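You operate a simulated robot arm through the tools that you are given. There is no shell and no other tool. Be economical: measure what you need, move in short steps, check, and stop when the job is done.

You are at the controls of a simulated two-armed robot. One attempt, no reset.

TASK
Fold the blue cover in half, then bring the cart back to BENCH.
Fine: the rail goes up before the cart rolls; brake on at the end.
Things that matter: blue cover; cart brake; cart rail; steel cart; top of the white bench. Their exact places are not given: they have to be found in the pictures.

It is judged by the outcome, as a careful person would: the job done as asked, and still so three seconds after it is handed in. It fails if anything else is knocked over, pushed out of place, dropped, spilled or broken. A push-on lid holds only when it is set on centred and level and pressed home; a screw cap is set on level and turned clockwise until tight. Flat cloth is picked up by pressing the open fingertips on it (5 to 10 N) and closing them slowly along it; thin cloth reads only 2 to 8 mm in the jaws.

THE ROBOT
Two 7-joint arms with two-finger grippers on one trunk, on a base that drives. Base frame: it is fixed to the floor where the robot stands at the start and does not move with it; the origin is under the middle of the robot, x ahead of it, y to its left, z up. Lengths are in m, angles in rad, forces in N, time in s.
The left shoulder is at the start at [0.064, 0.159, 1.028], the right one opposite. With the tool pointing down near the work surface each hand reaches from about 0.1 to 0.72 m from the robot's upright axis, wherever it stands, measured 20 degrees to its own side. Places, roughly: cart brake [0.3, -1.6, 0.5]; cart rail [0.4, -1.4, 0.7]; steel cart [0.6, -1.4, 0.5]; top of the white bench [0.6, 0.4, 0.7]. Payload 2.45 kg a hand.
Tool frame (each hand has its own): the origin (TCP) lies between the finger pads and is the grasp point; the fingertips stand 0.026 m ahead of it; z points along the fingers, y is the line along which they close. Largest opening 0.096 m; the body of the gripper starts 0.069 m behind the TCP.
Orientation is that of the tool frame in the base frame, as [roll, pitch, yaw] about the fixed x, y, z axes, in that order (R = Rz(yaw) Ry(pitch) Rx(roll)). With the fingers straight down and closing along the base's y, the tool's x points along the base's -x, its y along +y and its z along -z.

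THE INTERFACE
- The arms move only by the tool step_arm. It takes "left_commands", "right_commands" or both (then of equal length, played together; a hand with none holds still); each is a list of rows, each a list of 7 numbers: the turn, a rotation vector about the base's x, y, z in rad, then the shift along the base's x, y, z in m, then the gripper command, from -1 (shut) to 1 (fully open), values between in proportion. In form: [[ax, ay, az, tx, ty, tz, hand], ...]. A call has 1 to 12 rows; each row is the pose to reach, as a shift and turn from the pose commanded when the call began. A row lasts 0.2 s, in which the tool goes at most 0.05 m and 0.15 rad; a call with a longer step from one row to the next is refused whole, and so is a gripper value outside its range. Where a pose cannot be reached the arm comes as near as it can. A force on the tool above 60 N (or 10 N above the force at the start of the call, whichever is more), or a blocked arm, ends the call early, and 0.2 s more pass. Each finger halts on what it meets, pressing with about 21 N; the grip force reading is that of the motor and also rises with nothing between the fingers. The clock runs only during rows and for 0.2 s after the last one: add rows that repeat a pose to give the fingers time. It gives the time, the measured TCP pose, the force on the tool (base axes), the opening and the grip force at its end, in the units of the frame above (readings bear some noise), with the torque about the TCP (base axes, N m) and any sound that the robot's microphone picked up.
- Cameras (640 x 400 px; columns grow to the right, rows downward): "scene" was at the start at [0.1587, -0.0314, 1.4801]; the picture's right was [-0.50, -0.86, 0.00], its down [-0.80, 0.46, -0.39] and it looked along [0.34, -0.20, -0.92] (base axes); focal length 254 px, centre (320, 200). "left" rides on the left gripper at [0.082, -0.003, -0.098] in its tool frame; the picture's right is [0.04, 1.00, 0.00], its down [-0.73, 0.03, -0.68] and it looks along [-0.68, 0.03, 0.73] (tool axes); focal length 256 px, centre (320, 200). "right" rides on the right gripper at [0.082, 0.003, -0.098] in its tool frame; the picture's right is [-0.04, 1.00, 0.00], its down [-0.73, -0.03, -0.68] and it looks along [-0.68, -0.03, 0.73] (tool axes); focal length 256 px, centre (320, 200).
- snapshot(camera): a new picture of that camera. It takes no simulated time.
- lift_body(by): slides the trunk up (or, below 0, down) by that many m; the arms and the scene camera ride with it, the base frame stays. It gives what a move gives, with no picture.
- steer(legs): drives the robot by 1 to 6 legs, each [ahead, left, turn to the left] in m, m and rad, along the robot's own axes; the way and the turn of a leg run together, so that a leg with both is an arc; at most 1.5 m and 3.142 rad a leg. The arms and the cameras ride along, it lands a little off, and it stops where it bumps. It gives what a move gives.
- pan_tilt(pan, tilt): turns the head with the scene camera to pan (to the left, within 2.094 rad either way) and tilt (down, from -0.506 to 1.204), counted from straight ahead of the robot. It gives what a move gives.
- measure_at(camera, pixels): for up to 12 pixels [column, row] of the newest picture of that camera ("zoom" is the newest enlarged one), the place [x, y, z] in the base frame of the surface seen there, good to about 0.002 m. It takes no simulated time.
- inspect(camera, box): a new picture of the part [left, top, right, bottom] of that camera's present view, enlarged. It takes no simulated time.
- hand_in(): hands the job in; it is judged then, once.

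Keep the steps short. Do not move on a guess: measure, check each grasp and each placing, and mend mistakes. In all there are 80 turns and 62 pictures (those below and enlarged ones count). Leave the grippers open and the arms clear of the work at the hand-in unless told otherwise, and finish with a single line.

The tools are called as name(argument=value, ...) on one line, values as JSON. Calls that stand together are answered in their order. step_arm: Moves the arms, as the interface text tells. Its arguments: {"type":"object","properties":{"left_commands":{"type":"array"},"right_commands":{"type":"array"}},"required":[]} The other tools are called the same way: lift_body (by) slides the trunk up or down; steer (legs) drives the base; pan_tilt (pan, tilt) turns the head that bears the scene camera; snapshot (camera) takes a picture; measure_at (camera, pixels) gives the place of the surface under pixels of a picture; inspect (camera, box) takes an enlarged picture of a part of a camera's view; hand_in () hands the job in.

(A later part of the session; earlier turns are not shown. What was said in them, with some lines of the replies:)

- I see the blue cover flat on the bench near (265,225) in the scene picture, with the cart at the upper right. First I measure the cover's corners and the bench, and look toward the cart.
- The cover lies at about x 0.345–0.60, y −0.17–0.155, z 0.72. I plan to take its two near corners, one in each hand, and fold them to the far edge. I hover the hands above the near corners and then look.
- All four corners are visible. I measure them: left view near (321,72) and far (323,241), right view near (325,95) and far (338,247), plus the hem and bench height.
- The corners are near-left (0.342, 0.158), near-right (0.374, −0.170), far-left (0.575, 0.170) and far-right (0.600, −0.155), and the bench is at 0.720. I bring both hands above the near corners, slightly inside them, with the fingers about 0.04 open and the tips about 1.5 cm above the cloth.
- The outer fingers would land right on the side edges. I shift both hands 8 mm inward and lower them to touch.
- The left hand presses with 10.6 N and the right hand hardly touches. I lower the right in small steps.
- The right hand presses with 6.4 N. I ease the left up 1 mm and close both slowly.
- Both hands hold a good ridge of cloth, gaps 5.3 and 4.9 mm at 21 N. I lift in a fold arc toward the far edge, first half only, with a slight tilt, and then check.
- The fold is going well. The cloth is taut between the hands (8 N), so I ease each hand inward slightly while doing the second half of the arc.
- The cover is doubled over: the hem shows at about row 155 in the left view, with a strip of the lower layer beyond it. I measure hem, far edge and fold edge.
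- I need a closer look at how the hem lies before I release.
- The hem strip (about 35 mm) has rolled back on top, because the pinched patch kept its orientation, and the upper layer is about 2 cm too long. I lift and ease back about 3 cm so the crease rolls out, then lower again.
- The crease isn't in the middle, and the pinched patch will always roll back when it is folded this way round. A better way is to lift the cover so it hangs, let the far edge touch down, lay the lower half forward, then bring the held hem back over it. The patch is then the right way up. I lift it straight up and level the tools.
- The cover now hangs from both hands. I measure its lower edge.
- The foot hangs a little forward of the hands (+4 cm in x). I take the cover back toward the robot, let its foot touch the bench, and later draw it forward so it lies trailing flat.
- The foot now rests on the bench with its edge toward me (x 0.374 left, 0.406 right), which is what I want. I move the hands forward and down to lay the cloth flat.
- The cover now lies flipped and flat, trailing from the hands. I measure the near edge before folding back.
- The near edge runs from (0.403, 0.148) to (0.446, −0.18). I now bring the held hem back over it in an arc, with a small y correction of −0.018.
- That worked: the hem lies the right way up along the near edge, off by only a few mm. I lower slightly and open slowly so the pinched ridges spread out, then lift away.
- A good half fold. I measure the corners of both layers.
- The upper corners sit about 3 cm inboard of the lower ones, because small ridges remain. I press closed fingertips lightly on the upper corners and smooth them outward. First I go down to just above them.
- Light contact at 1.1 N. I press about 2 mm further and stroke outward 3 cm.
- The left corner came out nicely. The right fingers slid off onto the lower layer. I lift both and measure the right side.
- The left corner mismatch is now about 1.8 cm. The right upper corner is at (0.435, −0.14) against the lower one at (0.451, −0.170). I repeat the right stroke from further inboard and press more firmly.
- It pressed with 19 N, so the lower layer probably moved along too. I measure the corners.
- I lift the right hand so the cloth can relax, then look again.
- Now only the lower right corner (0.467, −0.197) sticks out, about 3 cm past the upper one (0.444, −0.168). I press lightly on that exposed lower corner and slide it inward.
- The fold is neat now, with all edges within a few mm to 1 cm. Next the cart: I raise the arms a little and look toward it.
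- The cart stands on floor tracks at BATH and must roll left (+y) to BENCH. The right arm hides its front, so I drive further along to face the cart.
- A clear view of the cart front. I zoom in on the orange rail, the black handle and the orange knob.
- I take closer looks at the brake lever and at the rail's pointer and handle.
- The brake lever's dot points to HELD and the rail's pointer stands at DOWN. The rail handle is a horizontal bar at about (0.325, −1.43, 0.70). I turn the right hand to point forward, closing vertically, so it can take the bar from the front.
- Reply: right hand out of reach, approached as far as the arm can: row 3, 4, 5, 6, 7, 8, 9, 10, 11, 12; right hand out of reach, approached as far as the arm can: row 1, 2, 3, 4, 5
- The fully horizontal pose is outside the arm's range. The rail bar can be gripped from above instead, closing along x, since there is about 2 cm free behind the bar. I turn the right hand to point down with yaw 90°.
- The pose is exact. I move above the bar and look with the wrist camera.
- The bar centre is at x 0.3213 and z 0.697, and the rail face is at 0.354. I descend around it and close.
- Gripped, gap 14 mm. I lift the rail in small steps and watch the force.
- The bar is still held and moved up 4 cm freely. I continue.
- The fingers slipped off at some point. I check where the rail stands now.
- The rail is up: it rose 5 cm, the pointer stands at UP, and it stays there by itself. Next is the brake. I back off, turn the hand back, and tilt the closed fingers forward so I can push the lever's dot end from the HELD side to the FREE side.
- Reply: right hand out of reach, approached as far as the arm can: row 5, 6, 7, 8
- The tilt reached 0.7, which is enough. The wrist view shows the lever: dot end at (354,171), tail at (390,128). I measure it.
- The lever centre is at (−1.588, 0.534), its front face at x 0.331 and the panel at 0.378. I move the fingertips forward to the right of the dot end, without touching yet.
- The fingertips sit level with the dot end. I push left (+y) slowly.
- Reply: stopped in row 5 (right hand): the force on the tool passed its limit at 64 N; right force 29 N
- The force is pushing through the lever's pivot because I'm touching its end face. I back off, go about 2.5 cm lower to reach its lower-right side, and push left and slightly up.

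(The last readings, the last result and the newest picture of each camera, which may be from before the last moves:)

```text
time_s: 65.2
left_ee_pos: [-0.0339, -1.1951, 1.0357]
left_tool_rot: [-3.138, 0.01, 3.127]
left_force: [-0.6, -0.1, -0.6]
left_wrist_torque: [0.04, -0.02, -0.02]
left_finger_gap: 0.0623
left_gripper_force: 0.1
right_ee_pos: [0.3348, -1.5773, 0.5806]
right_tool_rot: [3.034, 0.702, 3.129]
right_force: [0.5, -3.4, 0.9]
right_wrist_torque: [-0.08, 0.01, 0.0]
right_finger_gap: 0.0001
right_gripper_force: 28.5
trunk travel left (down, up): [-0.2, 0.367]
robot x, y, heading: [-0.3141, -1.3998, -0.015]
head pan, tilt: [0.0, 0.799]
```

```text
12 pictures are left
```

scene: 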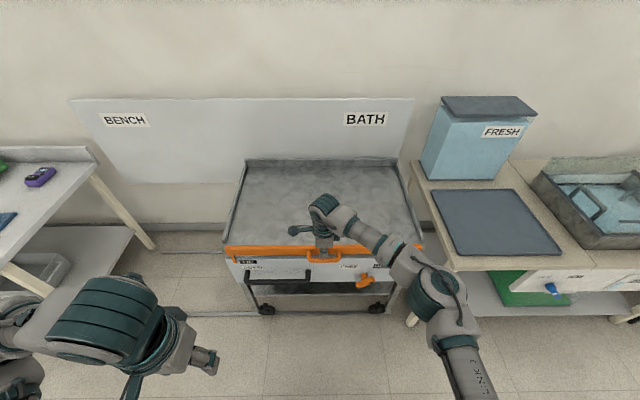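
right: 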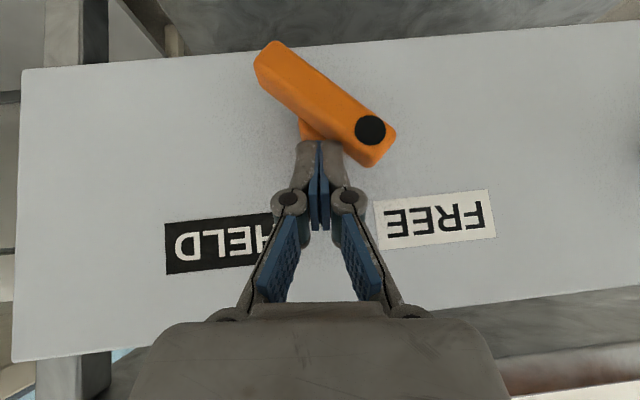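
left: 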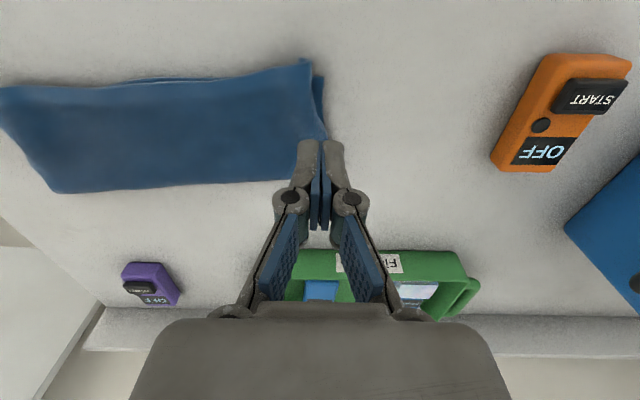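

The lever now points to FREE. I retract the right hand, and bring the left hand, tilted forward, toward the left post of the black push handle, which I'll straddle with the fingers to roll the cart.

step_arm(right_commands=[[0, 0, 0, -0.03, 0, 0.0, -1], [0, 0, 0, -0.07, 0, 0.01, -1], [0, 0, 0, -0.11, 0, 0.03, -1], [0, 0, 0, -0.15, 0, 0.06, -1], [0, 0, 0, -0.18, -0.01, 0.09, -1], [0, 0, 0, -0.2, -0.02, 0.12, -1], [0, 0, 0, -0.22, -0.03, 0.15, -1], [0, 0, 0, -0.22, -0.03, 0.18, -1], [0, 0, 0, -0.22, -0.03, 0.2, -1], [0, 0, 0, -0.22, -0.03, 0.2, -1]], left_commands=[[0, 0, 0, 0.02, 0.005, -0.04, 0], [0, -0.08, 0, 0.04, 0.01, -0.08, 0], [0, -0.16, 0, 0.06, 0.015, -0.12, 0], [0, -0.24, 0, 0.08, 0.02, -0.16, 0], [0, -0.32, 0, 0.1, 0.025, -0.2, 0], [0, -0.4, 0, 0.12, 0.03, -0.24, 0], [0, -0.48, 0, 0.14, 0.04, -0.28, 0], [0, -0.56, 0, 0.16, 0.05, -0.32, 0], [0, -0.63, 0, 0.18, 0.06, -0.36, 0], [0, -0.7, 0, 0.2, 0.065, -0.39, 0]])

steer(legs=[[0, 0.06, 0.015]])

snapshot(camera="left")

```text
time_s: 67.4
left_ee_pos: [0.1687, -1.1289, 0.6425]
left_tool_rot: [3.134, 0.712, 3.123]
left_force: [0.4, 0.2, 0.2]
left_wrist_torque: [0.0, -0.01, -0.04]
left_finger_gap: 0.0478
left_gripper_force: 0.2
left hand out of reach, approached as far as the arm can: row 3, 4, 5, 6
right_ee_pos: [0.1214, -1.6076, 0.7795]
right_tool_rot: [3.034, 0.699, 3.129]
right_force: [0.5, 0.0, -1.2]
right_wrist_torque: [0.0, -0.01, 0.0]
right_finger_gap: 0.0002
right_gripper_force: 28.9
right hand out of reach, approached as far as the arm can: row 4, 9, 10
trunk travel left (down, up): [-0.2, 0.367]
robot x, y, heading: [-0.319, -1.4064, -0.013]
head pan, tilt: [0.0, 0.799]
```

```text
time_s: 68.4
left_ee_pos: [0.1647, -1.089, 0.6523]
left_tool_rot: [3.104, 0.715, 3.117]
left_force: [1.5, -2.3, 0.5]
left_wrist_torque: [0.11, 0.02, 0.12]
left_finger_gap: 0.048
left_gripper_force: 0.0
right_ee_pos: [0.1226, -1.5714, 0.7736]
right_tool_rot: [3.004, 0.698, 3.119]
right_force: [-0.6, -3.1, -0.9]
right_wrist_torque: [0.18, -0.01, 0.14]
right_finger_gap: 0.0
right_gripper_force: 28.5
trunk travel left (down, up): [-0.2, 0.367]
robot x, y, heading: [-0.3124, -1.3468, 0.005]
head pan, tilt: [0.0, 0.799]
```

```text
11 pictures are left
```

left: 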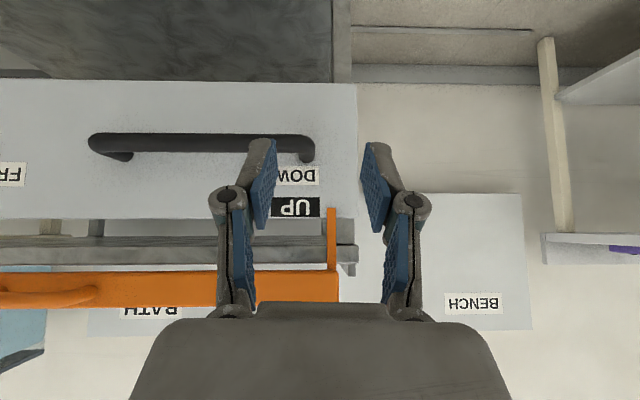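

I measure the left post, the bar, the track end and the bench edge.

measure_at(camera="left", pixels=[[305, 145], [308, 158], [298, 150], [200, 140], [200, 148], [120, 152], [533, 30], [545, 80], [548, 250], [560, 120], [330, 215], [352, 100]])

```text
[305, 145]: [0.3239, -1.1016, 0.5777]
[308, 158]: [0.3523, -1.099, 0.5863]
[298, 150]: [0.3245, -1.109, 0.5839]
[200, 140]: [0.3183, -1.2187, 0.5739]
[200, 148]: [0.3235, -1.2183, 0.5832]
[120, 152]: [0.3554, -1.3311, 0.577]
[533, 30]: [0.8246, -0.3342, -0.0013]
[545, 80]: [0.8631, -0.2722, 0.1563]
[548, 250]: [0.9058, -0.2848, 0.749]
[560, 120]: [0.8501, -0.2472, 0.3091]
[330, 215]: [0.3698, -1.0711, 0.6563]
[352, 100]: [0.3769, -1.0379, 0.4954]
```

The post is at y −1.105, z 0.573. The track ends at y −0.334 beside the bench. I slide the open fingers over the post from above and in front.

step_arm(left_commands=[[0, 0, 0, 0.04, -0.008, 0.004, 0], [0, 0, 0, 0.08, -0.016, 0.008, 0], [0, 0, 0, 0.105, -0.016, 0.0, 0], [0, 0, 0, 0.13, -0.016, -0.022, 0], [0, 0, 0, 0.155, -0.016, -0.044, 0], [0, 0, 0, 0.18, -0.016, -0.065, 0], [0, 0, 0, 0.18, -0.016, -0.065, -0.25]])

snapshot(camera="left")

```text
time_s: 70.0
left_ee_pos: [0.346, -1.0996, 0.5895]
left_tool_rot: [3.111, 0.727, 3.123]
left_force: [23.0, 6.5, 25.8]
left_wrist_torque: [-0.4, -0.02, 0.29]
left_finger_gap: 0.031
left_gripper_force: 0.0
right_ee_pos: [0.1212, -1.568, 0.7763]
right_tool_rot: [3.017, 0.698, 3.128]
right_force: [0.2, -1.3, -0.1]
right_wrist_torque: [0.06, 0.0, 0.08]
right_finger_gap: 0.0001
right_gripper_force: 28.6
trunk travel left (down, up): [-0.2, 0.367]
robot x, y, heading: [-0.3159, -1.3515, 0.007]
head pan, tilt: [0.0, 0.799]
```

```text
10 pictures are left
```

left: 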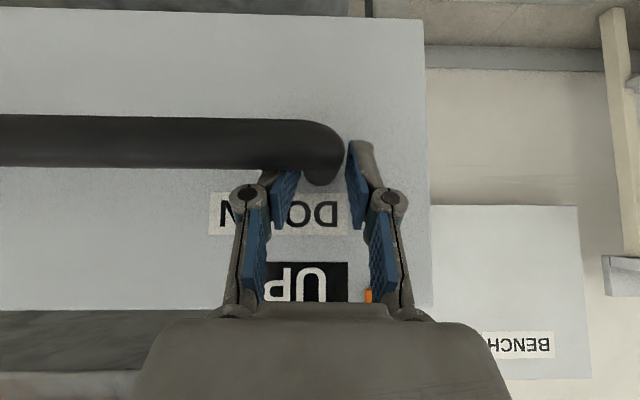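

The fingers straddle the post. The right finger leans on the bar (25 N), so I ease up 7 mm and check.

step_arm(left_commands=[[0, 0, 0, 0.001, -0.002, 0.004, -0.25], [0, 0, 0, 0.002, -0.004, 0.008, -0.25], [0, 0, 0, 0.002, -0.004, 0.008, -0.25]])

```text
time_s: 70.8
left_ee_pos: [0.3449, -1.0983, 0.5905]
left_tool_rot: [3.121, 0.713, 3.131]
left_force: [10.1, 3.1, 9.7]
left_wrist_torque: [-0.23, 1.11, -0.19]
left_finger_gap: 0.0327
left_gripper_force: 0.0
right_ee_pos: [0.1229, -1.5598, 0.7762]
right_tool_rot: [3.025, 0.701, 3.134]
right_force: [0.3, 0.1, -0.1]
right_wrist_torque: [0.02, 0.0, 0.0]
right_finger_gap: 0.0
right_gripper_force: 28.3
trunk travel left (down, up): [-0.2, 0.367]
robot x, y, heading: [-0.3169, -1.3494, 0.002]
head pan, tilt: [0.0, 0.799]
```

I ease another 5 mm and then drive left in a short test leg.

step_arm(left_commands=[[0, 0, 0, 0, -0.002, 0.003, -0.25], [0, 0, 0, 0, -0.003, 0.006, -0.25]])

steer(legs=[[0, 0.12, 0]])

snapshot(camera="left")

```text
time_s: 71.4
left_ee_pos: [0.3423, -1.1012, 0.5953]
left_tool_rot: [3.127, 0.708, 3.129]
left_force: [-0.8, 0.2, -0.1]
left_wrist_torque: [0.01, 0.02, -0.01]
left_finger_gap: 0.0359
left_gripper_force: 0.2
right_ee_pos: [0.1228, -1.5569, 0.7779]
right_tool_rot: [3.027, 0.701, 3.137]
right_force: [0.6, -0.1, -0.3]
right_wrist_torque: [-0.02, -0.01, 0.02]
right_finger_gap: 0.0
right_gripper_force: 29.0
trunk travel left (down, up): [-0.2, 0.367]
robot x, y, heading: [-0.3146, -1.3471, 0.001]
head pan, tilt: [0.0, 0.799]
```

```text
time_s: 72.6
left_ee_pos: [0.3449, -1.009, 0.6071]
left_tool_rot: [3.103, 0.719, 3.107]
left_force: [1.7, -13.6, 1.4]
left_wrist_torque: [-0.25, -0.12, 0.06]
left_finger_gap: 0.0384
left_gripper_force: 3.4
right_ee_pos: [0.122, -1.4658, 0.7713]
right_tool_rot: [2.991, 0.701, 3.109]
right_force: [-0.8, -0.7, -0.5]
right_wrist_torque: [0.07, -0.02, 0.08]
right_finger_gap: 0.0002
right_gripper_force: 28.3
trunk travel left (down, up): [-0.2, 0.367]
robot x, y, heading: [-0.3146, -1.234, 0.002]
head pan, tilt: [0.0, 0.799]
```

```text
9 pictures are left
```

left: 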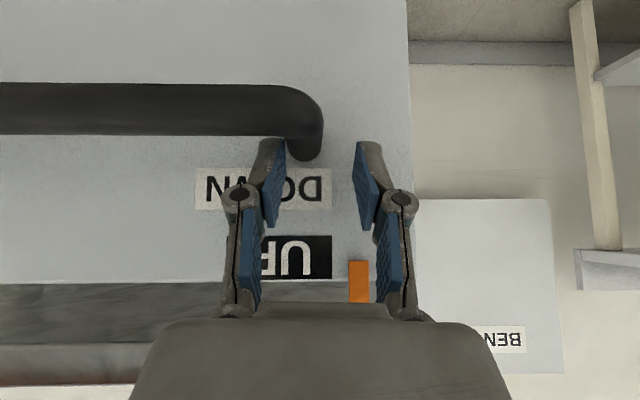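

The cart rolls with the hand. The fingers rode up about 1 cm, so I lower them again and narrow the opening, then drive on.

step_arm(left_commands=[[0, 0, 0, 0, 0, -0.006, -0.25], [0, 0, 0, 0, 0, -0.011, -0.35], [0, 0, 0, 0, 0, -0.011, -0.45]])

steer(legs=[[0, 0.3, 0]])

measure_at(camera="left", pixels=[[405, 100]])

```text
time_s: 73.4
left_ee_pos: [0.3454, -1.0064, 0.5922]
left_tool_rot: [3.133, 0.722, 3.123]
left_force: [12.5, -4.0, 6.8]
left_wrist_torque: [-0.41, -0.54, 0.19]
left_finger_gap: 0.029
left_gripper_force: 2.4
right_ee_pos: [0.12, -1.4571, 0.7767]
right_tool_rot: [3.018, 0.699, 3.124]
right_force: [-0.4, -0.3, 0.5]
right_wrist_torque: [0.0, 0.0, 0.02]
right_finger_gap: 0.0
right_gripper_force: 28.5
trunk travel left (down, up): [-0.2, 0.367]
robot x, y, heading: [-0.3182, -1.2382, 0.003]
head pan, tilt: [0.0, 0.799]
```

```text
time_s: 75.5
left_ee_pos: [0.343, -0.7006, 0.5926]
left_tool_rot: [3.134, 0.723, 3.127]
left_force: [22.0, -5.4, 11.6]
left_wrist_torque: [-0.07, -0.14, 0.55]
left_finger_gap: 0.0285
left_gripper_force: 1.7
right_ee_pos: [0.1207, -1.1518, 0.7756]
right_tool_rot: [3.019, 0.7, 3.129]
right_force: [0.9, -2.3, -0.4]
right_wrist_torque: [0.07, -0.01, 0.05]
right_finger_gap: 0.0
right_gripper_force: 28.5
trunk travel left (down, up): [-0.2, 0.367]
robot x, y, heading: [-0.3116, -0.9368, 0.003]
head pan, tilt: [0.0, 0.799]
```

```text
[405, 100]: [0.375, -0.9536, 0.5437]
```

The cart has moved about 0.39 m. I look before the last stretch.

snapshot(camera="scene")

measure_at(camera="scene", pixels=[[186, 245], [192, 165], [338, 165], [72, 119], [100, 165], [95, 200], [60, 170], [100, 252]])

```text
8 pictures are left
```

scene: 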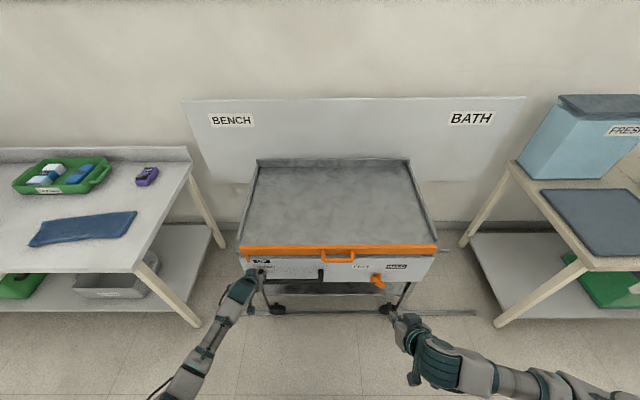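

```text
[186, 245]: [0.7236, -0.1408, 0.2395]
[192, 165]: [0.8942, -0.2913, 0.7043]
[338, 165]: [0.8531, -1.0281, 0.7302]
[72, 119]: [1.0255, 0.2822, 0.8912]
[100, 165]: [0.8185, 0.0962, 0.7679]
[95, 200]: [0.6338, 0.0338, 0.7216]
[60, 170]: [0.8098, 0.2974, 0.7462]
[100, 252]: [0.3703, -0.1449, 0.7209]
```

There is plenty of room and the rail is still up. I continue 0.24 m, then take the rest in a small, careful leg.

steer(legs=[[0, 0.24, 0]])

steer(legs=[[0, 0.06, 0]])

snapshot(camera="scene")

```text
time_s: 77.2
left_ee_pos: [0.3419, -0.4602, 0.5944]
left_tool_rot: [3.14, 0.731, 3.135]
left_force: [18.1, 4.0, 9.3]
left_wrist_torque: [-0.06, -0.16, 0.25]
left_finger_gap: 0.0232
left_gripper_force: 0.1
right_ee_pos: [0.1167, -0.9114, 0.7801]
right_tool_rot: [3.026, 0.705, 3.135]
right_force: [0.2, -0.8, 0.0]
right_wrist_torque: [0.02, 0.0, 0.05]
right_finger_gap: 0.0003
right_gripper_force: 28.7
trunk travel left (down, up): [-0.2, 0.367]
robot x, y, heading: [-0.319, -0.701, 0.004]
head pan, tilt: [0.0, 0.799]
```

```text
time_s: 78.2
left_ee_pos: [0.3356, -0.4367, 0.6046]
left_tool_rot: [-3.107, 0.746, 3.136]
left_force: [-2.5, -8.1, 6.4]
left_wrist_torque: [-0.31, 0.08, -0.11]
left_finger_gap: 0.0283
left_gripper_force: 2.3
right_ee_pos: [0.116, -0.8809, 0.7802]
right_tool_rot: [3.048, 0.709, 3.109]
right_force: [-1.2, -0.9, -0.3]
right_wrist_torque: [0.06, -0.03, 0.07]
right_finger_gap: 0.0001
right_gripper_force: 28.2
trunk travel left (down, up): [-0.2, 0.367]
robot x, y, heading: [-0.3161, -0.6556, -0.001]
head pan, tilt: [0.0, 0.799]
stopped in leg 1: the force on the tool passed its limit at 73 N (the readings are from after the stop); the commanded pose is now the measured one
```

```text
7 pictures are left
```

scene: 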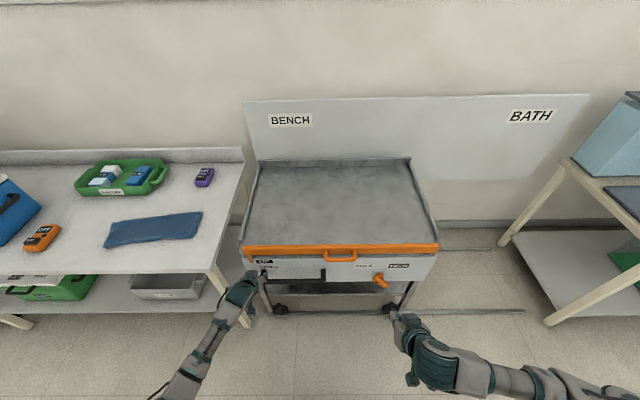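

The drive stopped against the track end. I measure the cart's position against the bench.

measure_at(camera="scene", pixels=[[247, 244], [432, 243], [258, 170], [409, 165], [378, 282], [360, 266], [398, 267], [340, 258]])

step_arm(left_commands=[[0, 0, 0, 0, 0, 0, 0], [0, 0, 0, -0.015, 0, 0.015, 0], [0, 0, 0, -0.04, 0, 0.035, 0], [0, 0, 0, -0.07, 0, 0.06, 0], [0, 0, 0, -0.1, 0, 0.08, 0], [0, 0, 0, -0.13, 0, 0.09, 0], [0, 0, 0, -0.16, 0, 0.1, 0]])

```text
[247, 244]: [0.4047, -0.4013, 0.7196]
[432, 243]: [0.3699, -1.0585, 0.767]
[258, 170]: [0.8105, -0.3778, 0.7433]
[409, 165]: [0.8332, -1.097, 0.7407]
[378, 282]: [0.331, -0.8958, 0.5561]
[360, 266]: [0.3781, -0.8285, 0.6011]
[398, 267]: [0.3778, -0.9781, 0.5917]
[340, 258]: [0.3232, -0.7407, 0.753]
```

```text
time_s: 79.8
left_ee_pos: [0.1731, -0.4295, 0.7033]
left_tool_rot: [-3.1, 0.742, -3.138]
left_force: [0.5, 0.8, 0.1]
left_wrist_torque: [-0.02, 0.01, 0.01]
left_finger_gap: 0.0478
left_gripper_force: 0.0
right_ee_pos: [0.1155, -0.8721, 0.7807]
right_tool_rot: [3.053, 0.711, 3.118]
right_force: [1.1, 0.6, -0.5]
right_wrist_torque: [0.03, -0.01, 0.03]
right_finger_gap: 0.0
right_gripper_force: 29.0
trunk travel left (down, up): [-0.2, 0.367]
robot x, y, heading: [-0.3167, -0.6544, -0.002]
head pan, tilt: [0.0, 0.799]
```

The cart moved 0.68 m and stands at BENCH. Now I set the brake: the right hand goes to the left of the lever, in a mirror of the earlier stroke, and I look.

step_arm(right_commands=[[0, 0, 0, 0.015, 0.007, -0.035, -1], [0, 0, 0, 0.03, 0.014, -0.07, -1], [0, 0, 0, 0.045, 0.02, -0.11, -1], [0, 0, 0, 0.06, 0.027, -0.15, -1], [0, 0, 0, 0.075, 0.035, -0.19, -1], [0, 0, 0, 0.09, 0.04, -0.215, -1], [0, 0, 0, 0.09, 0.04, -0.215, -1]])

snapshot(camera="right")

```text
time_s: 81.5
left_ee_pos: [0.1744, -0.4279, 0.7037]
left_tool_rot: [-3.097, 0.744, -3.141]
left_force: [-0.2, -0.4, -0.4]
left_wrist_torque: [0.03, -0.05, -0.01]
left_finger_gap: 0.0479
left_gripper_force: 0.1
right_ee_pos: [0.1772, -0.8804, 0.6538]
right_tool_rot: [3.046, 0.708, 3.129]
right_force: [0.7, -0.6, -1.1]
right_wrist_torque: [0.03, -0.01, 0.01]
right_finger_gap: 0.0
right_gripper_force: 27.6
right hand out of reach, approached as far as the arm can: row 3, 4, 5, 6, 7
trunk travel left (down, up): [-0.2, 0.367]
robot x, y, heading: [-0.3158, -0.6541, 0.003]
head pan, tilt: [0.0, 0.799]
```

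```text
6 pictures are left
```

right: 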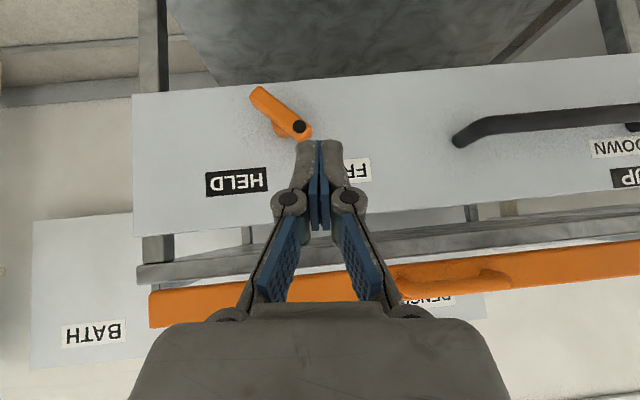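

The arm is near its reach limit here. I shift the base 8 cm to the left and measure the lever in this picture first.

measure_at(camera="right", pixels=[[298, 127], [260, 93], [279, 111], [304, 136]])

steer(legs=[[0, 0.08, 0]])

step_arm(right_commands=[[0, 0, 0, 0.04, -0.01, -0.02, -1], [0, 0, 0, 0.07, -0.02, -0.05, -1], [0, 0, 0, 0.08, -0.03, -0.075, -1], [0, 0, 0, 0.08, -0.03, -0.085, -1]])

```text
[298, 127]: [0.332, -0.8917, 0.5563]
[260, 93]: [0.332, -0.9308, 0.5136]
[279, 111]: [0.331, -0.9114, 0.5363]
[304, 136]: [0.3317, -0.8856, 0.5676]
```

```text
time_s: 82.5
left_ee_pos: [0.1747, -0.3777, 0.7095]
left_tool_rot: [-3.13, 0.744, 3.115]
left_force: [0.5, -1.1, 0.1]
left_wrist_torque: [0.05, 0.07, 0.07]
left_finger_gap: 0.0481
left_gripper_force: 0.1
right_ee_pos: [0.1772, -0.8289, 0.6452]
right_tool_rot: [3.014, 0.707, 3.102]
right_force: [-0.1, -3.1, -0.8]
right_wrist_torque: [0.13, -0.04, 0.16]
right_finger_gap: 0.0002
right_gripper_force: 28.5
trunk travel left (down, up): [-0.2, 0.367]
robot x, y, heading: [-0.3154, -0.5803, 0.002]
head pan, tilt: [0.0, 0.799]
```

```text
time_s: 83.5
left_ee_pos: [0.1729, -0.3554, 0.7063]
left_tool_rot: [-3.09, 0.748, -3.138]
left_force: [0.0, 0.7, -0.1]
left_wrist_torque: [-0.05, -0.02, -0.02]
left_finger_gap: 0.048
left_gripper_force: 0.0
right_ee_pos: [0.2553, -0.8397, 0.5662]
right_tool_rot: [3.056, 0.709, 3.129]
right_force: [0.3, 1.1, 0.8]
right_wrist_torque: [-0.03, 0.01, -0.02]
right_finger_gap: 0.0
right_gripper_force: 28.4
trunk travel left (down, up): [-0.2, 0.367]
robot x, y, heading: [-0.3132, -0.5815, 0.001]
head pan, tilt: [0.0, 0.799]
```

The lever centre is at y −0.911. I move forward on its left side and stroke right (−y), rising slightly.

step_arm(right_commands=[[0, 0, 0, 0.04, 0.0, -0.004, -1], [0, 0, 0, 0.079, 0.0, -0.007, -1], [0, 0, 0, 0.079, -0.012, -0.007, -1], [0, 0, 0, 0.079, -0.021, -0.007, -1], [0, 0, 0, 0.079, -0.029, -0.005, -1], [0, 0, 0, 0.079, -0.037, -0.001, -1], [0, 0, 0, 0.079, -0.045, 0.003, -1], [0, 0, 0, 0.079, -0.053, 0.007, -1], [0, 0, 0, 0.079, -0.061, 0.01, -1], [0, 0, 0, 0.079, -0.069, 0.012, -1], [0, 0, 0, 0.079, -0.077, 0.013, -1], [0, 0, 0, 0.079, -0.084, 0.013, -1]])

snapshot(camera="right")

```text
time_s: 86.1
left_ee_pos: [0.173, -0.3579, 0.7046]
left_tool_rot: [-3.092, 0.748, -3.138]
left_force: [0.9, 0.2, 0.6]
left_wrist_torque: [-0.03, 0.02, -0.01]
left_finger_gap: 0.0481
left_gripper_force: 0.1
right_ee_pos: [0.3362, -0.927, 0.5792]
right_tool_rot: [3.054, 0.707, 3.127]
right_force: [0.4, 1.6, -1.0]
right_wrist_torque: [0.04, 0.0, -0.01]
right_finger_gap: 0.0
right_gripper_force: 28.7
trunk travel left (down, up): [-0.2, 0.367]
robot x, y, heading: [-0.3152, -0.5843, -0.005]
head pan, tilt: [0.0, 0.799]
```

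```text
5 pictures are left
```

right: 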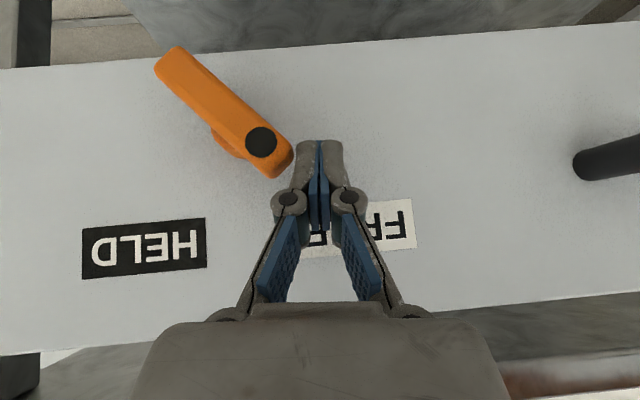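

The lever didn't turn. The free cart rolled back a little instead. I measure how far.

measure_at(camera="right", pixels=[[261, 142], [180, 60], [222, 102], [285, 165], [595, 160]])

```text
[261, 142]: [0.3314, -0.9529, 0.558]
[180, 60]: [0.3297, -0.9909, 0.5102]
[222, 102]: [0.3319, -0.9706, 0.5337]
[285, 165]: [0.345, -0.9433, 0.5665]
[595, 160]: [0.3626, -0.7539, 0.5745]
```

The cart rolled back 6 cm because it is free. I need to hold it at the stop with the left hand while the right turns the lever. I retract the right hand and shift the base slightly.

step_arm(right_commands=[[0, 0, 0, -0.03, 0.004, 0, -1], [0, 0, 0, -0.06, 0.01, 0, -1], [0, 0, 0, -0.08, 0.03, 0, -1]])

steer(legs=[[0, -0.06, 0]])

```text
time_s: 86.9
left_ee_pos: [0.1727, -0.358, 0.706]
left_tool_rot: [-3.093, 0.747, -3.141]
left_force: [-0.3, -0.6, -0.2]
left_wrist_torque: [-0.01, -0.01, -0.01]
left_finger_gap: 0.0482
left_gripper_force: 0.1
right_ee_pos: [0.2544, -0.8951, 0.5823]
right_tool_rot: [3.052, 0.71, 3.129]
right_force: [0.0, 0.5, 0.6]
right_wrist_torque: [-0.04, 0.02, -0.01]
right_finger_gap: 0.0
right_gripper_force: 28.5
trunk travel left (down, up): [-0.2, 0.367]
robot x, y, heading: [-0.3171, -0.5842, -0.004]
head pan, tilt: [0.0, 0.799]
```

```text
time_s: 87.9
left_ee_pos: [0.1726, -0.3881, 0.6981]
left_tool_rot: [-3.059, 0.746, -3.115]
left_force: [-0.5, 2.2, 0.0]
left_wrist_torque: [-0.09, -0.04, -0.1]
left_finger_gap: 0.048
left_gripper_force: 0.1
right_ee_pos: [0.255, -0.9289, 0.5912]
right_tool_rot: [3.081, 0.711, -3.133]
right_force: [0.2, 2.6, -0.4]
right_wrist_torque: [-0.11, 0.06, -0.12]
right_finger_gap: 0.0
right_gripper_force: 28.6
trunk travel left (down, up): [-0.2, 0.367]
robot x, y, heading: [-0.3159, -0.6357, -0.004]
head pan, tilt: [0.0, 0.799]
```

Now I bring the left fingers over the post, now at y ≈ −0.487, as before and close on it.

step_arm(left_commands=[[0, 0, 0, 0.03, -0.025, -0.01, 0], [0, 0, 0, 0.06, -0.05, -0.022, 0], [0, 0, 0, 0.087, -0.076, -0.036, 0], [0, 0, 0, 0.115, -0.076, -0.06, 0], [0, 0, 0, 0.142, -0.076, -0.085, 0], [0, 0, 0, 0.168, -0.076, -0.106, 0], [0, 0, 0, 0.168, -0.076, -0.108, -0.4]])

snapshot(camera="left")

```text
time_s: 89.5
left_ee_pos: [0.3389, -0.4658, 0.5973]
left_tool_rot: [-3.078, 0.758, -3.123]
left_force: [5.8, 0.6, 11.9]
left_wrist_torque: [-0.22, -0.1, 0.09]
left_finger_gap: 0.0321
left_gripper_force: 1.8
right_ee_pos: [0.2544, -0.9313, 0.5912]
right_tool_rot: [3.066, 0.716, -3.141]
right_force: [0.0, 0.3, 0.3]
right_wrist_torque: [-0.06, 0.0, -0.05]
right_finger_gap: 0.0
right_gripper_force: 28.3
trunk travel left (down, up): [-0.2, 0.367]
robot x, y, heading: [-0.3149, -0.6335, -0.001]
head pan, tilt: [0.0, 0.799]
```

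```text
4 pictures are left
```

left: 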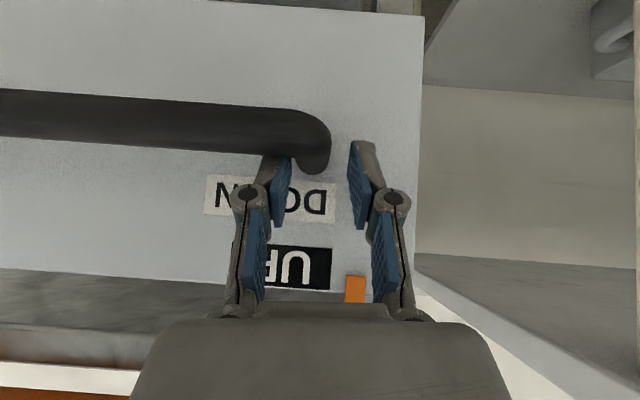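

Straddled well. I close on the post and push the cart to the stop in small steps.

step_arm(left_commands=[[0, 0, 0, 0, 0, 0, -0.7], [0, 0, 0, 0, 0, 0, -1], [0, 0, 0, 0, 0, 0, -1], [0, 0, 0, 0, 0.01, 0, -1], [0, 0, 0, 0, 0.02, 0, -1], [0, 0, 0, 0, 0.03, 0, -1], [0, 0, 0, 0, 0.04, 0, -1], [0, 0, 0, 0, 0.045, 0, -1]])

```text
time_s: 91.3
left_ee_pos: [0.3387, -0.4395, 0.5981]
left_tool_rot: [-3.077, 0.753, -3.135]
left_force: [12.1, -35.5, 13.9]
left_wrist_torque: [-1.31, 0.01, -0.22]
left_finger_gap: 0.0218
left_gripper_force: 45.2
right_ee_pos: [0.2524, -0.9422, 0.5867]
right_tool_rot: [3.054, 0.713, 3.132]
right_force: [-0.1, 1.2, -1.4]
right_wrist_torque: [0.0, 0.01, -0.01]
right_finger_gap: 0.0001
right_gripper_force: 28.2
trunk travel left (down, up): [-0.2, 0.367]
robot x, y, heading: [-0.3184, -0.6362, -0.007]
head pan, tilt: [0.0, 0.799]
```

The left hand grips the post and presses the cart against the stop with 35 N. I now move the right fingertips to the left side of the lever.

step_arm(right_commands=[[0, 0, 0, 0, 0.035, -0.01, -1], [0, 0, 0, 0, 0.07, -0.018, -1], [0, 0, 0, 0.01, 0.099, -0.027, -1], [0, 0, 0, 0.045, 0.099, -0.027, -1], [0, 0, 0, 0.083, 0.099, -0.027, -1], [0, 0, 0, 0.083, 0.099, -0.027, -1]])

snapshot(camera="right")

measure_at(camera="right", pixels=[[261, 142], [240, 120], [222, 102], [200, 110]])

```text
time_s: 92.7
left_ee_pos: [0.3392, -0.4397, 0.5972]
left_tool_rot: [-3.074, 0.752, -3.133]
left_force: [9.3, -43.9, 11.3]
left_wrist_torque: [-1.25, -0.4, -0.29]
left_finger_gap: 0.0215
left_gripper_force: 45.5
right_ee_pos: [0.3361, -0.842, 0.5611]
right_tool_rot: [3.051, 0.715, 3.132]
right_force: [-0.4, 0.4, 0.1]
right_wrist_torque: [-0.01, -0.03, 0.02]
right_finger_gap: 0.0002
right_gripper_force: 29.0
right hand out of reach, approached as far as the arm can: row 3
trunk travel left (down, up): [-0.2, 0.367]
robot x, y, heading: [-0.3151, -0.6387, 0.002]
head pan, tilt: [0.0, 0.799]
```

```text
3 pictures are left
```

right: 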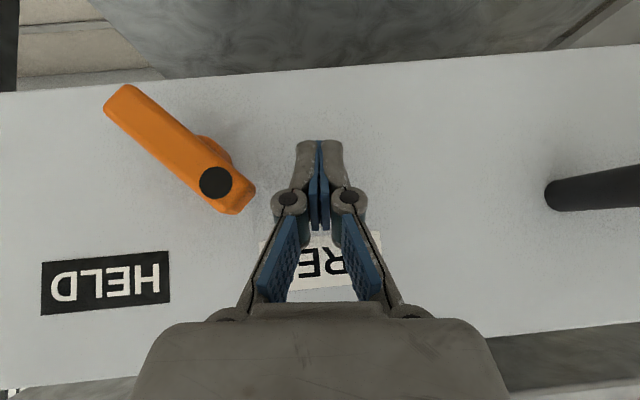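

```text
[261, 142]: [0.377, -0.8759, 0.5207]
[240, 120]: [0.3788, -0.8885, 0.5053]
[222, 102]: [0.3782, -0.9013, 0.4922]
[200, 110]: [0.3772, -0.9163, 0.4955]
```

measure_at(camera="right", pixels=[[215, 183], [168, 142], [122, 100], [245, 205]])

```text
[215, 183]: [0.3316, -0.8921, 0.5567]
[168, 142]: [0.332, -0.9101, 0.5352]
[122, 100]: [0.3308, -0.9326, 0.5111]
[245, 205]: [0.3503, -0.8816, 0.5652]
```

The lever centre is at (−0.911, 0.535). I make the mirrored stroke to the right with the cart held.

step_arm(right_commands=[[0, 0, 0, 0, -0.013, -0.001, -1], [0, 0, 0, 0, -0.021, -0.001, -1], [0, 0, 0, 0, -0.029, 0, -1], [0, 0, 0, 0, -0.036, 0.004, -1], [0, 0, 0, 0, -0.043, 0.008, -1], [0, 0, 0, 0, -0.05, 0.012, -1], [0, 0, 0, 0, -0.057, 0.015, -1], [0, 0, 0, 0, -0.064, 0.017, -1], [0, 0, 0, 0, -0.071, 0.018, -1], [0, 0, 0, 0, -0.078, 0.018, -1], [0, 0, 0, 0, -0.082, 0.018, -1]])

snapshot(camera="right")

```text
time_s: 93.6
left_ee_pos: [0.3387, -0.4396, 0.5983]
left_tool_rot: [-3.047, 0.757, -3.121]
left_force: [8.5, -16.7, 3.0]
left_wrist_torque: [-0.63, 0.45, -0.08]
left_finger_gap: 0.0218
left_gripper_force: 45.2
right_ee_pos: [0.3353, -0.8606, 0.5677]
right_tool_rot: [3.049, 0.722, -3.142]
right_force: [0.3, -0.8, 0.3]
right_wrist_torque: [0.0, 0.02, -0.01]
right_finger_gap: 0.0001
right_gripper_force: 28.4
trunk travel left (down, up): [-0.2, 0.367]
robot x, y, heading: [-0.3147, -0.6342, -0.004]
head pan, tilt: [0.0, 0.799]
stopped in row 4 (left hand): the force on the tool passed its limit at 62 N (the readings are from after the stop); the commanded pose is now the measured one
```

```text
2 pictures are left
```

right: 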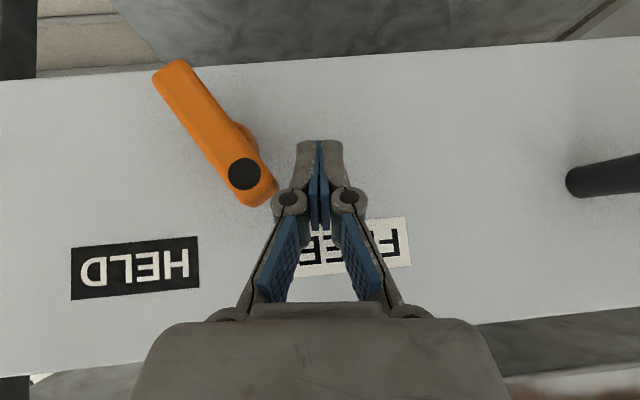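

The left hand's force limit tripped because its preload was too high. It is now 17 N and the lever has begun to turn. I continue the stroke.

step_arm(right_commands=[[0, 0, 0, 0, -0.003, -0.006, -1], [0, 0, 0, 0, -0.01, -0.006, -1], [0, 0, 0, 0, -0.016, -0.003, -1], [0, 0, 0, 0, -0.022, 0.0, -1], [0, 0, 0, 0, -0.029, 0.004, -1], [0, 0, 0, 0, -0.036, 0.008, -1], [0, 0, 0, 0, -0.043, 0.01, -1], [0, 0, 0, 0, -0.05, 0.011, -1], [0, 0, 0, 0, -0.056, 0.011, -1], [0, 0, 0, 0, -0.063, 0.011, -1]])

measure_at(camera="right", pixels=[[243, 173], [175, 75], [211, 124]])

```text
time_s: 95.8
left_ee_pos: [0.3389, -0.4387, 0.5986]
left_tool_rot: [-3.045, 0.758, -3.118]
left_force: [28.4, -39.4, -0.3]
left_wrist_torque: [-1.03, -0.04, -0.02]
left_finger_gap: 0.0219
left_gripper_force: 44.8
right_ee_pos: [0.3377, -0.9108, 0.5827]
right_tool_rot: [3.028, 0.731, -3.14]
right_force: [-1.7, 41.8, 11.6]
right_wrist_torque: [1.01, -0.04, 0.28]
right_finger_gap: 0.0
right_gripper_force: 29.0
trunk travel left (down, up): [-0.2, 0.367]
robot x, y, heading: [-0.3143, -0.6354, -0.001]
head pan, tilt: [0.0, 0.799]
```

```text
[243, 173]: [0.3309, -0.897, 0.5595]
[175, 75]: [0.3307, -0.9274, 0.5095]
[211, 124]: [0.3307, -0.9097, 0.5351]
```

There is 42 N of resistance near the end of the stroke. I push a few mm more and then look.

step_arm(right_commands=[[0, 0, 0, 0, -0.003, 0.001, -1], [0, 0, 0, 0, -0.006, 0.002, -1], [0, 0, 0, 0, -0.009, 0.002, -1], [0, 0, 0, 0, -0.009, 0.002, -1]])

snapshot(camera="right")

```text
time_s: 96.8
left_ee_pos: [0.3393, -0.4401, 0.5976]
left_tool_rot: [-3.042, 0.758, -3.118]
left_force: [28.2, -41.2, 3.7]
left_wrist_torque: [-0.92, 0.1, 0.01]
left_finger_gap: 0.0216
left_gripper_force: 44.3
right_ee_pos: [0.3367, -0.9153, 0.5857]
right_tool_rot: [3.023, 0.733, -3.138]
right_force: [5.0, 54.7, 17.4]
right_wrist_torque: [1.22, -0.25, 0.38]
right_finger_gap: 0.0001
right_gripper_force: 28.3
trunk travel left (down, up): [-0.2, 0.367]
robot x, y, heading: [-0.3164, -0.6325, 0.002]
head pan, tilt: [0.0, 0.799]
```

```text
1 pictures are left
```

right: 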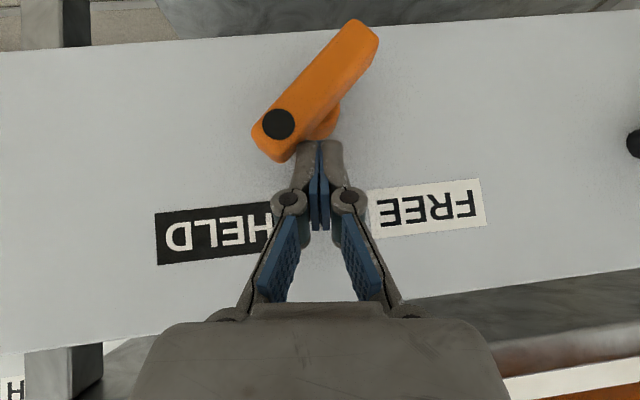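

The lever's dot now points to HELD. I confirm its angle by measuring.

measure_at(camera="right", pixels=[[278, 123], [358, 38], [318, 80]])

```text
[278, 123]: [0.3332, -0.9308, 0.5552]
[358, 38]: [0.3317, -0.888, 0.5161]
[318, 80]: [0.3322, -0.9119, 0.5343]
```

The lever is at the HELD end stop, 47° against 46° originally. I back the right hand off, relax and open the left hand, and withdraw both.

step_arm(right_commands=[[0, 0, 0, 0, 0.012, 0, -1], [0, 0, 0, 0, 0.02, 0, -1], [0, 0, 0, -0.03, 0.02, 0.0, -1], [0, 0, 0, -0.06, 0.02, 0.01, -1], [0, 0, 0, -0.09, 0.0, 0.03, -1], [0, 0, 0, -0.12, -0.02, 0.05, -0.5], [0, 0, 0, -0.14, -0.03, 0.08, 0], [0, 0, 0, -0.15, -0.04, 0.1, 0.5]], left_commands=[[0, 0, 0, 0, -0.002, 0, -1], [0, 0, 0, 0, -0.003, 0, -0.5], [0, 0, 0, 0, -0.003, 0, 0], [0, 0, 0, -0.015, -0.003, 0.015, 0], [0, 0, 0, -0.04, -0.003, 0.035, 0], [0, 0, 0, -0.07, -0.003, 0.06, 0], [0, 0, 0, -0.1, -0.003, 0.08, 0], [0, 0, 0, -0.14, -0.003, 0.09, 0.5]])

steer(legs=[[-0.2, 0, 0]])

snapshot(camera="scene")

```text
time_s: 98.6
left_ee_pos: [0.1987, -0.4413, 0.6903]
left_tool_rot: [-3.062, 0.755, -3.125]
left_force: [-1.3, -0.2, 0.1]
left_wrist_torque: [0.02, -0.01, 0.01]
left_finger_gap: 0.0724
left_gripper_force: 0.0
right_ee_pos: [0.1861, -0.9726, 0.6814]
right_tool_rot: [3.048, 0.723, 3.138]
right_force: [-0.4, -0.1, 0.0]
right_wrist_torque: [0.01, -0.01, -0.01]
right_finger_gap: 0.0719
right_gripper_force: 0.1
trunk travel left (down, up): [-0.2, 0.367]
robot x, y, heading: [-0.3148, -0.6336, -0.001]
head pan, tilt: [0.0, 0.799]
```

```text
time_s: 100.2
left_ee_pos: [-0.0001, -0.4432, 0.6913]
left_tool_rot: [-3.06, 0.757, -3.131]
left_force: [-0.4, 0.3, 0.1]
left_wrist_torque: [0.0, -0.01, 0.02]
left_finger_gap: 0.0722
left_gripper_force: 0.0
right_ee_pos: [-0.0168, -0.9761, 0.6822]
right_tool_rot: [3.048, 0.722, 3.131]
right_force: [0.3, 0.0, 0.3]
right_wrist_torque: [0.04, -0.04, -0.01]
right_finger_gap: 0.0719
right_gripper_force: 0.0
trunk travel left (down, up): [-0.2, 0.367]
robot x, y, heading: [-0.519, -0.6345, -0.006]
head pan, tilt: [0.0, 0.799]
```

```text
0 pictures are left
```

scene: 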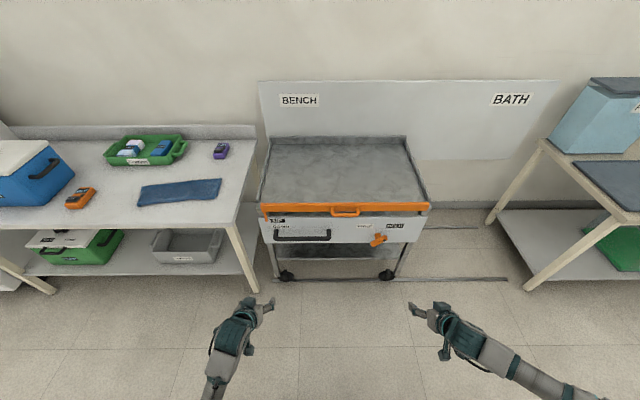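

The picture shows the cover folded on the bench, the rail up, the lever at HELD and the cart beside the bench. I do a last position check.

measure_at(camera="scene", pixels=[[345, 211], [380, 238], [270, 207], [268, 150], [141, 204], [137, 190], [217, 196], [221, 180]])

```text
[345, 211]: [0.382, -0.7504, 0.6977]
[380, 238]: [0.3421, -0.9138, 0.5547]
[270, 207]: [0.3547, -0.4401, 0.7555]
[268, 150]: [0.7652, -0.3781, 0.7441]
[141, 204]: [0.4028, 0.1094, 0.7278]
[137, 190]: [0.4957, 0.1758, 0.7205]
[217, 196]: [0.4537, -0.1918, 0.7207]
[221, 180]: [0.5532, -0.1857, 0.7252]
```

The cart is at the BENCH stop (deck edge at y ≈ −0.38), the rail is up, the lever is at HELD and the folded cover hasn't moved. I hand in.

hand_in()

```text
The job is handed in.
```

The blue cover is folded in half on the bench, and the cart is at the BENCH end of its track with the rail up and the brake at HELD.
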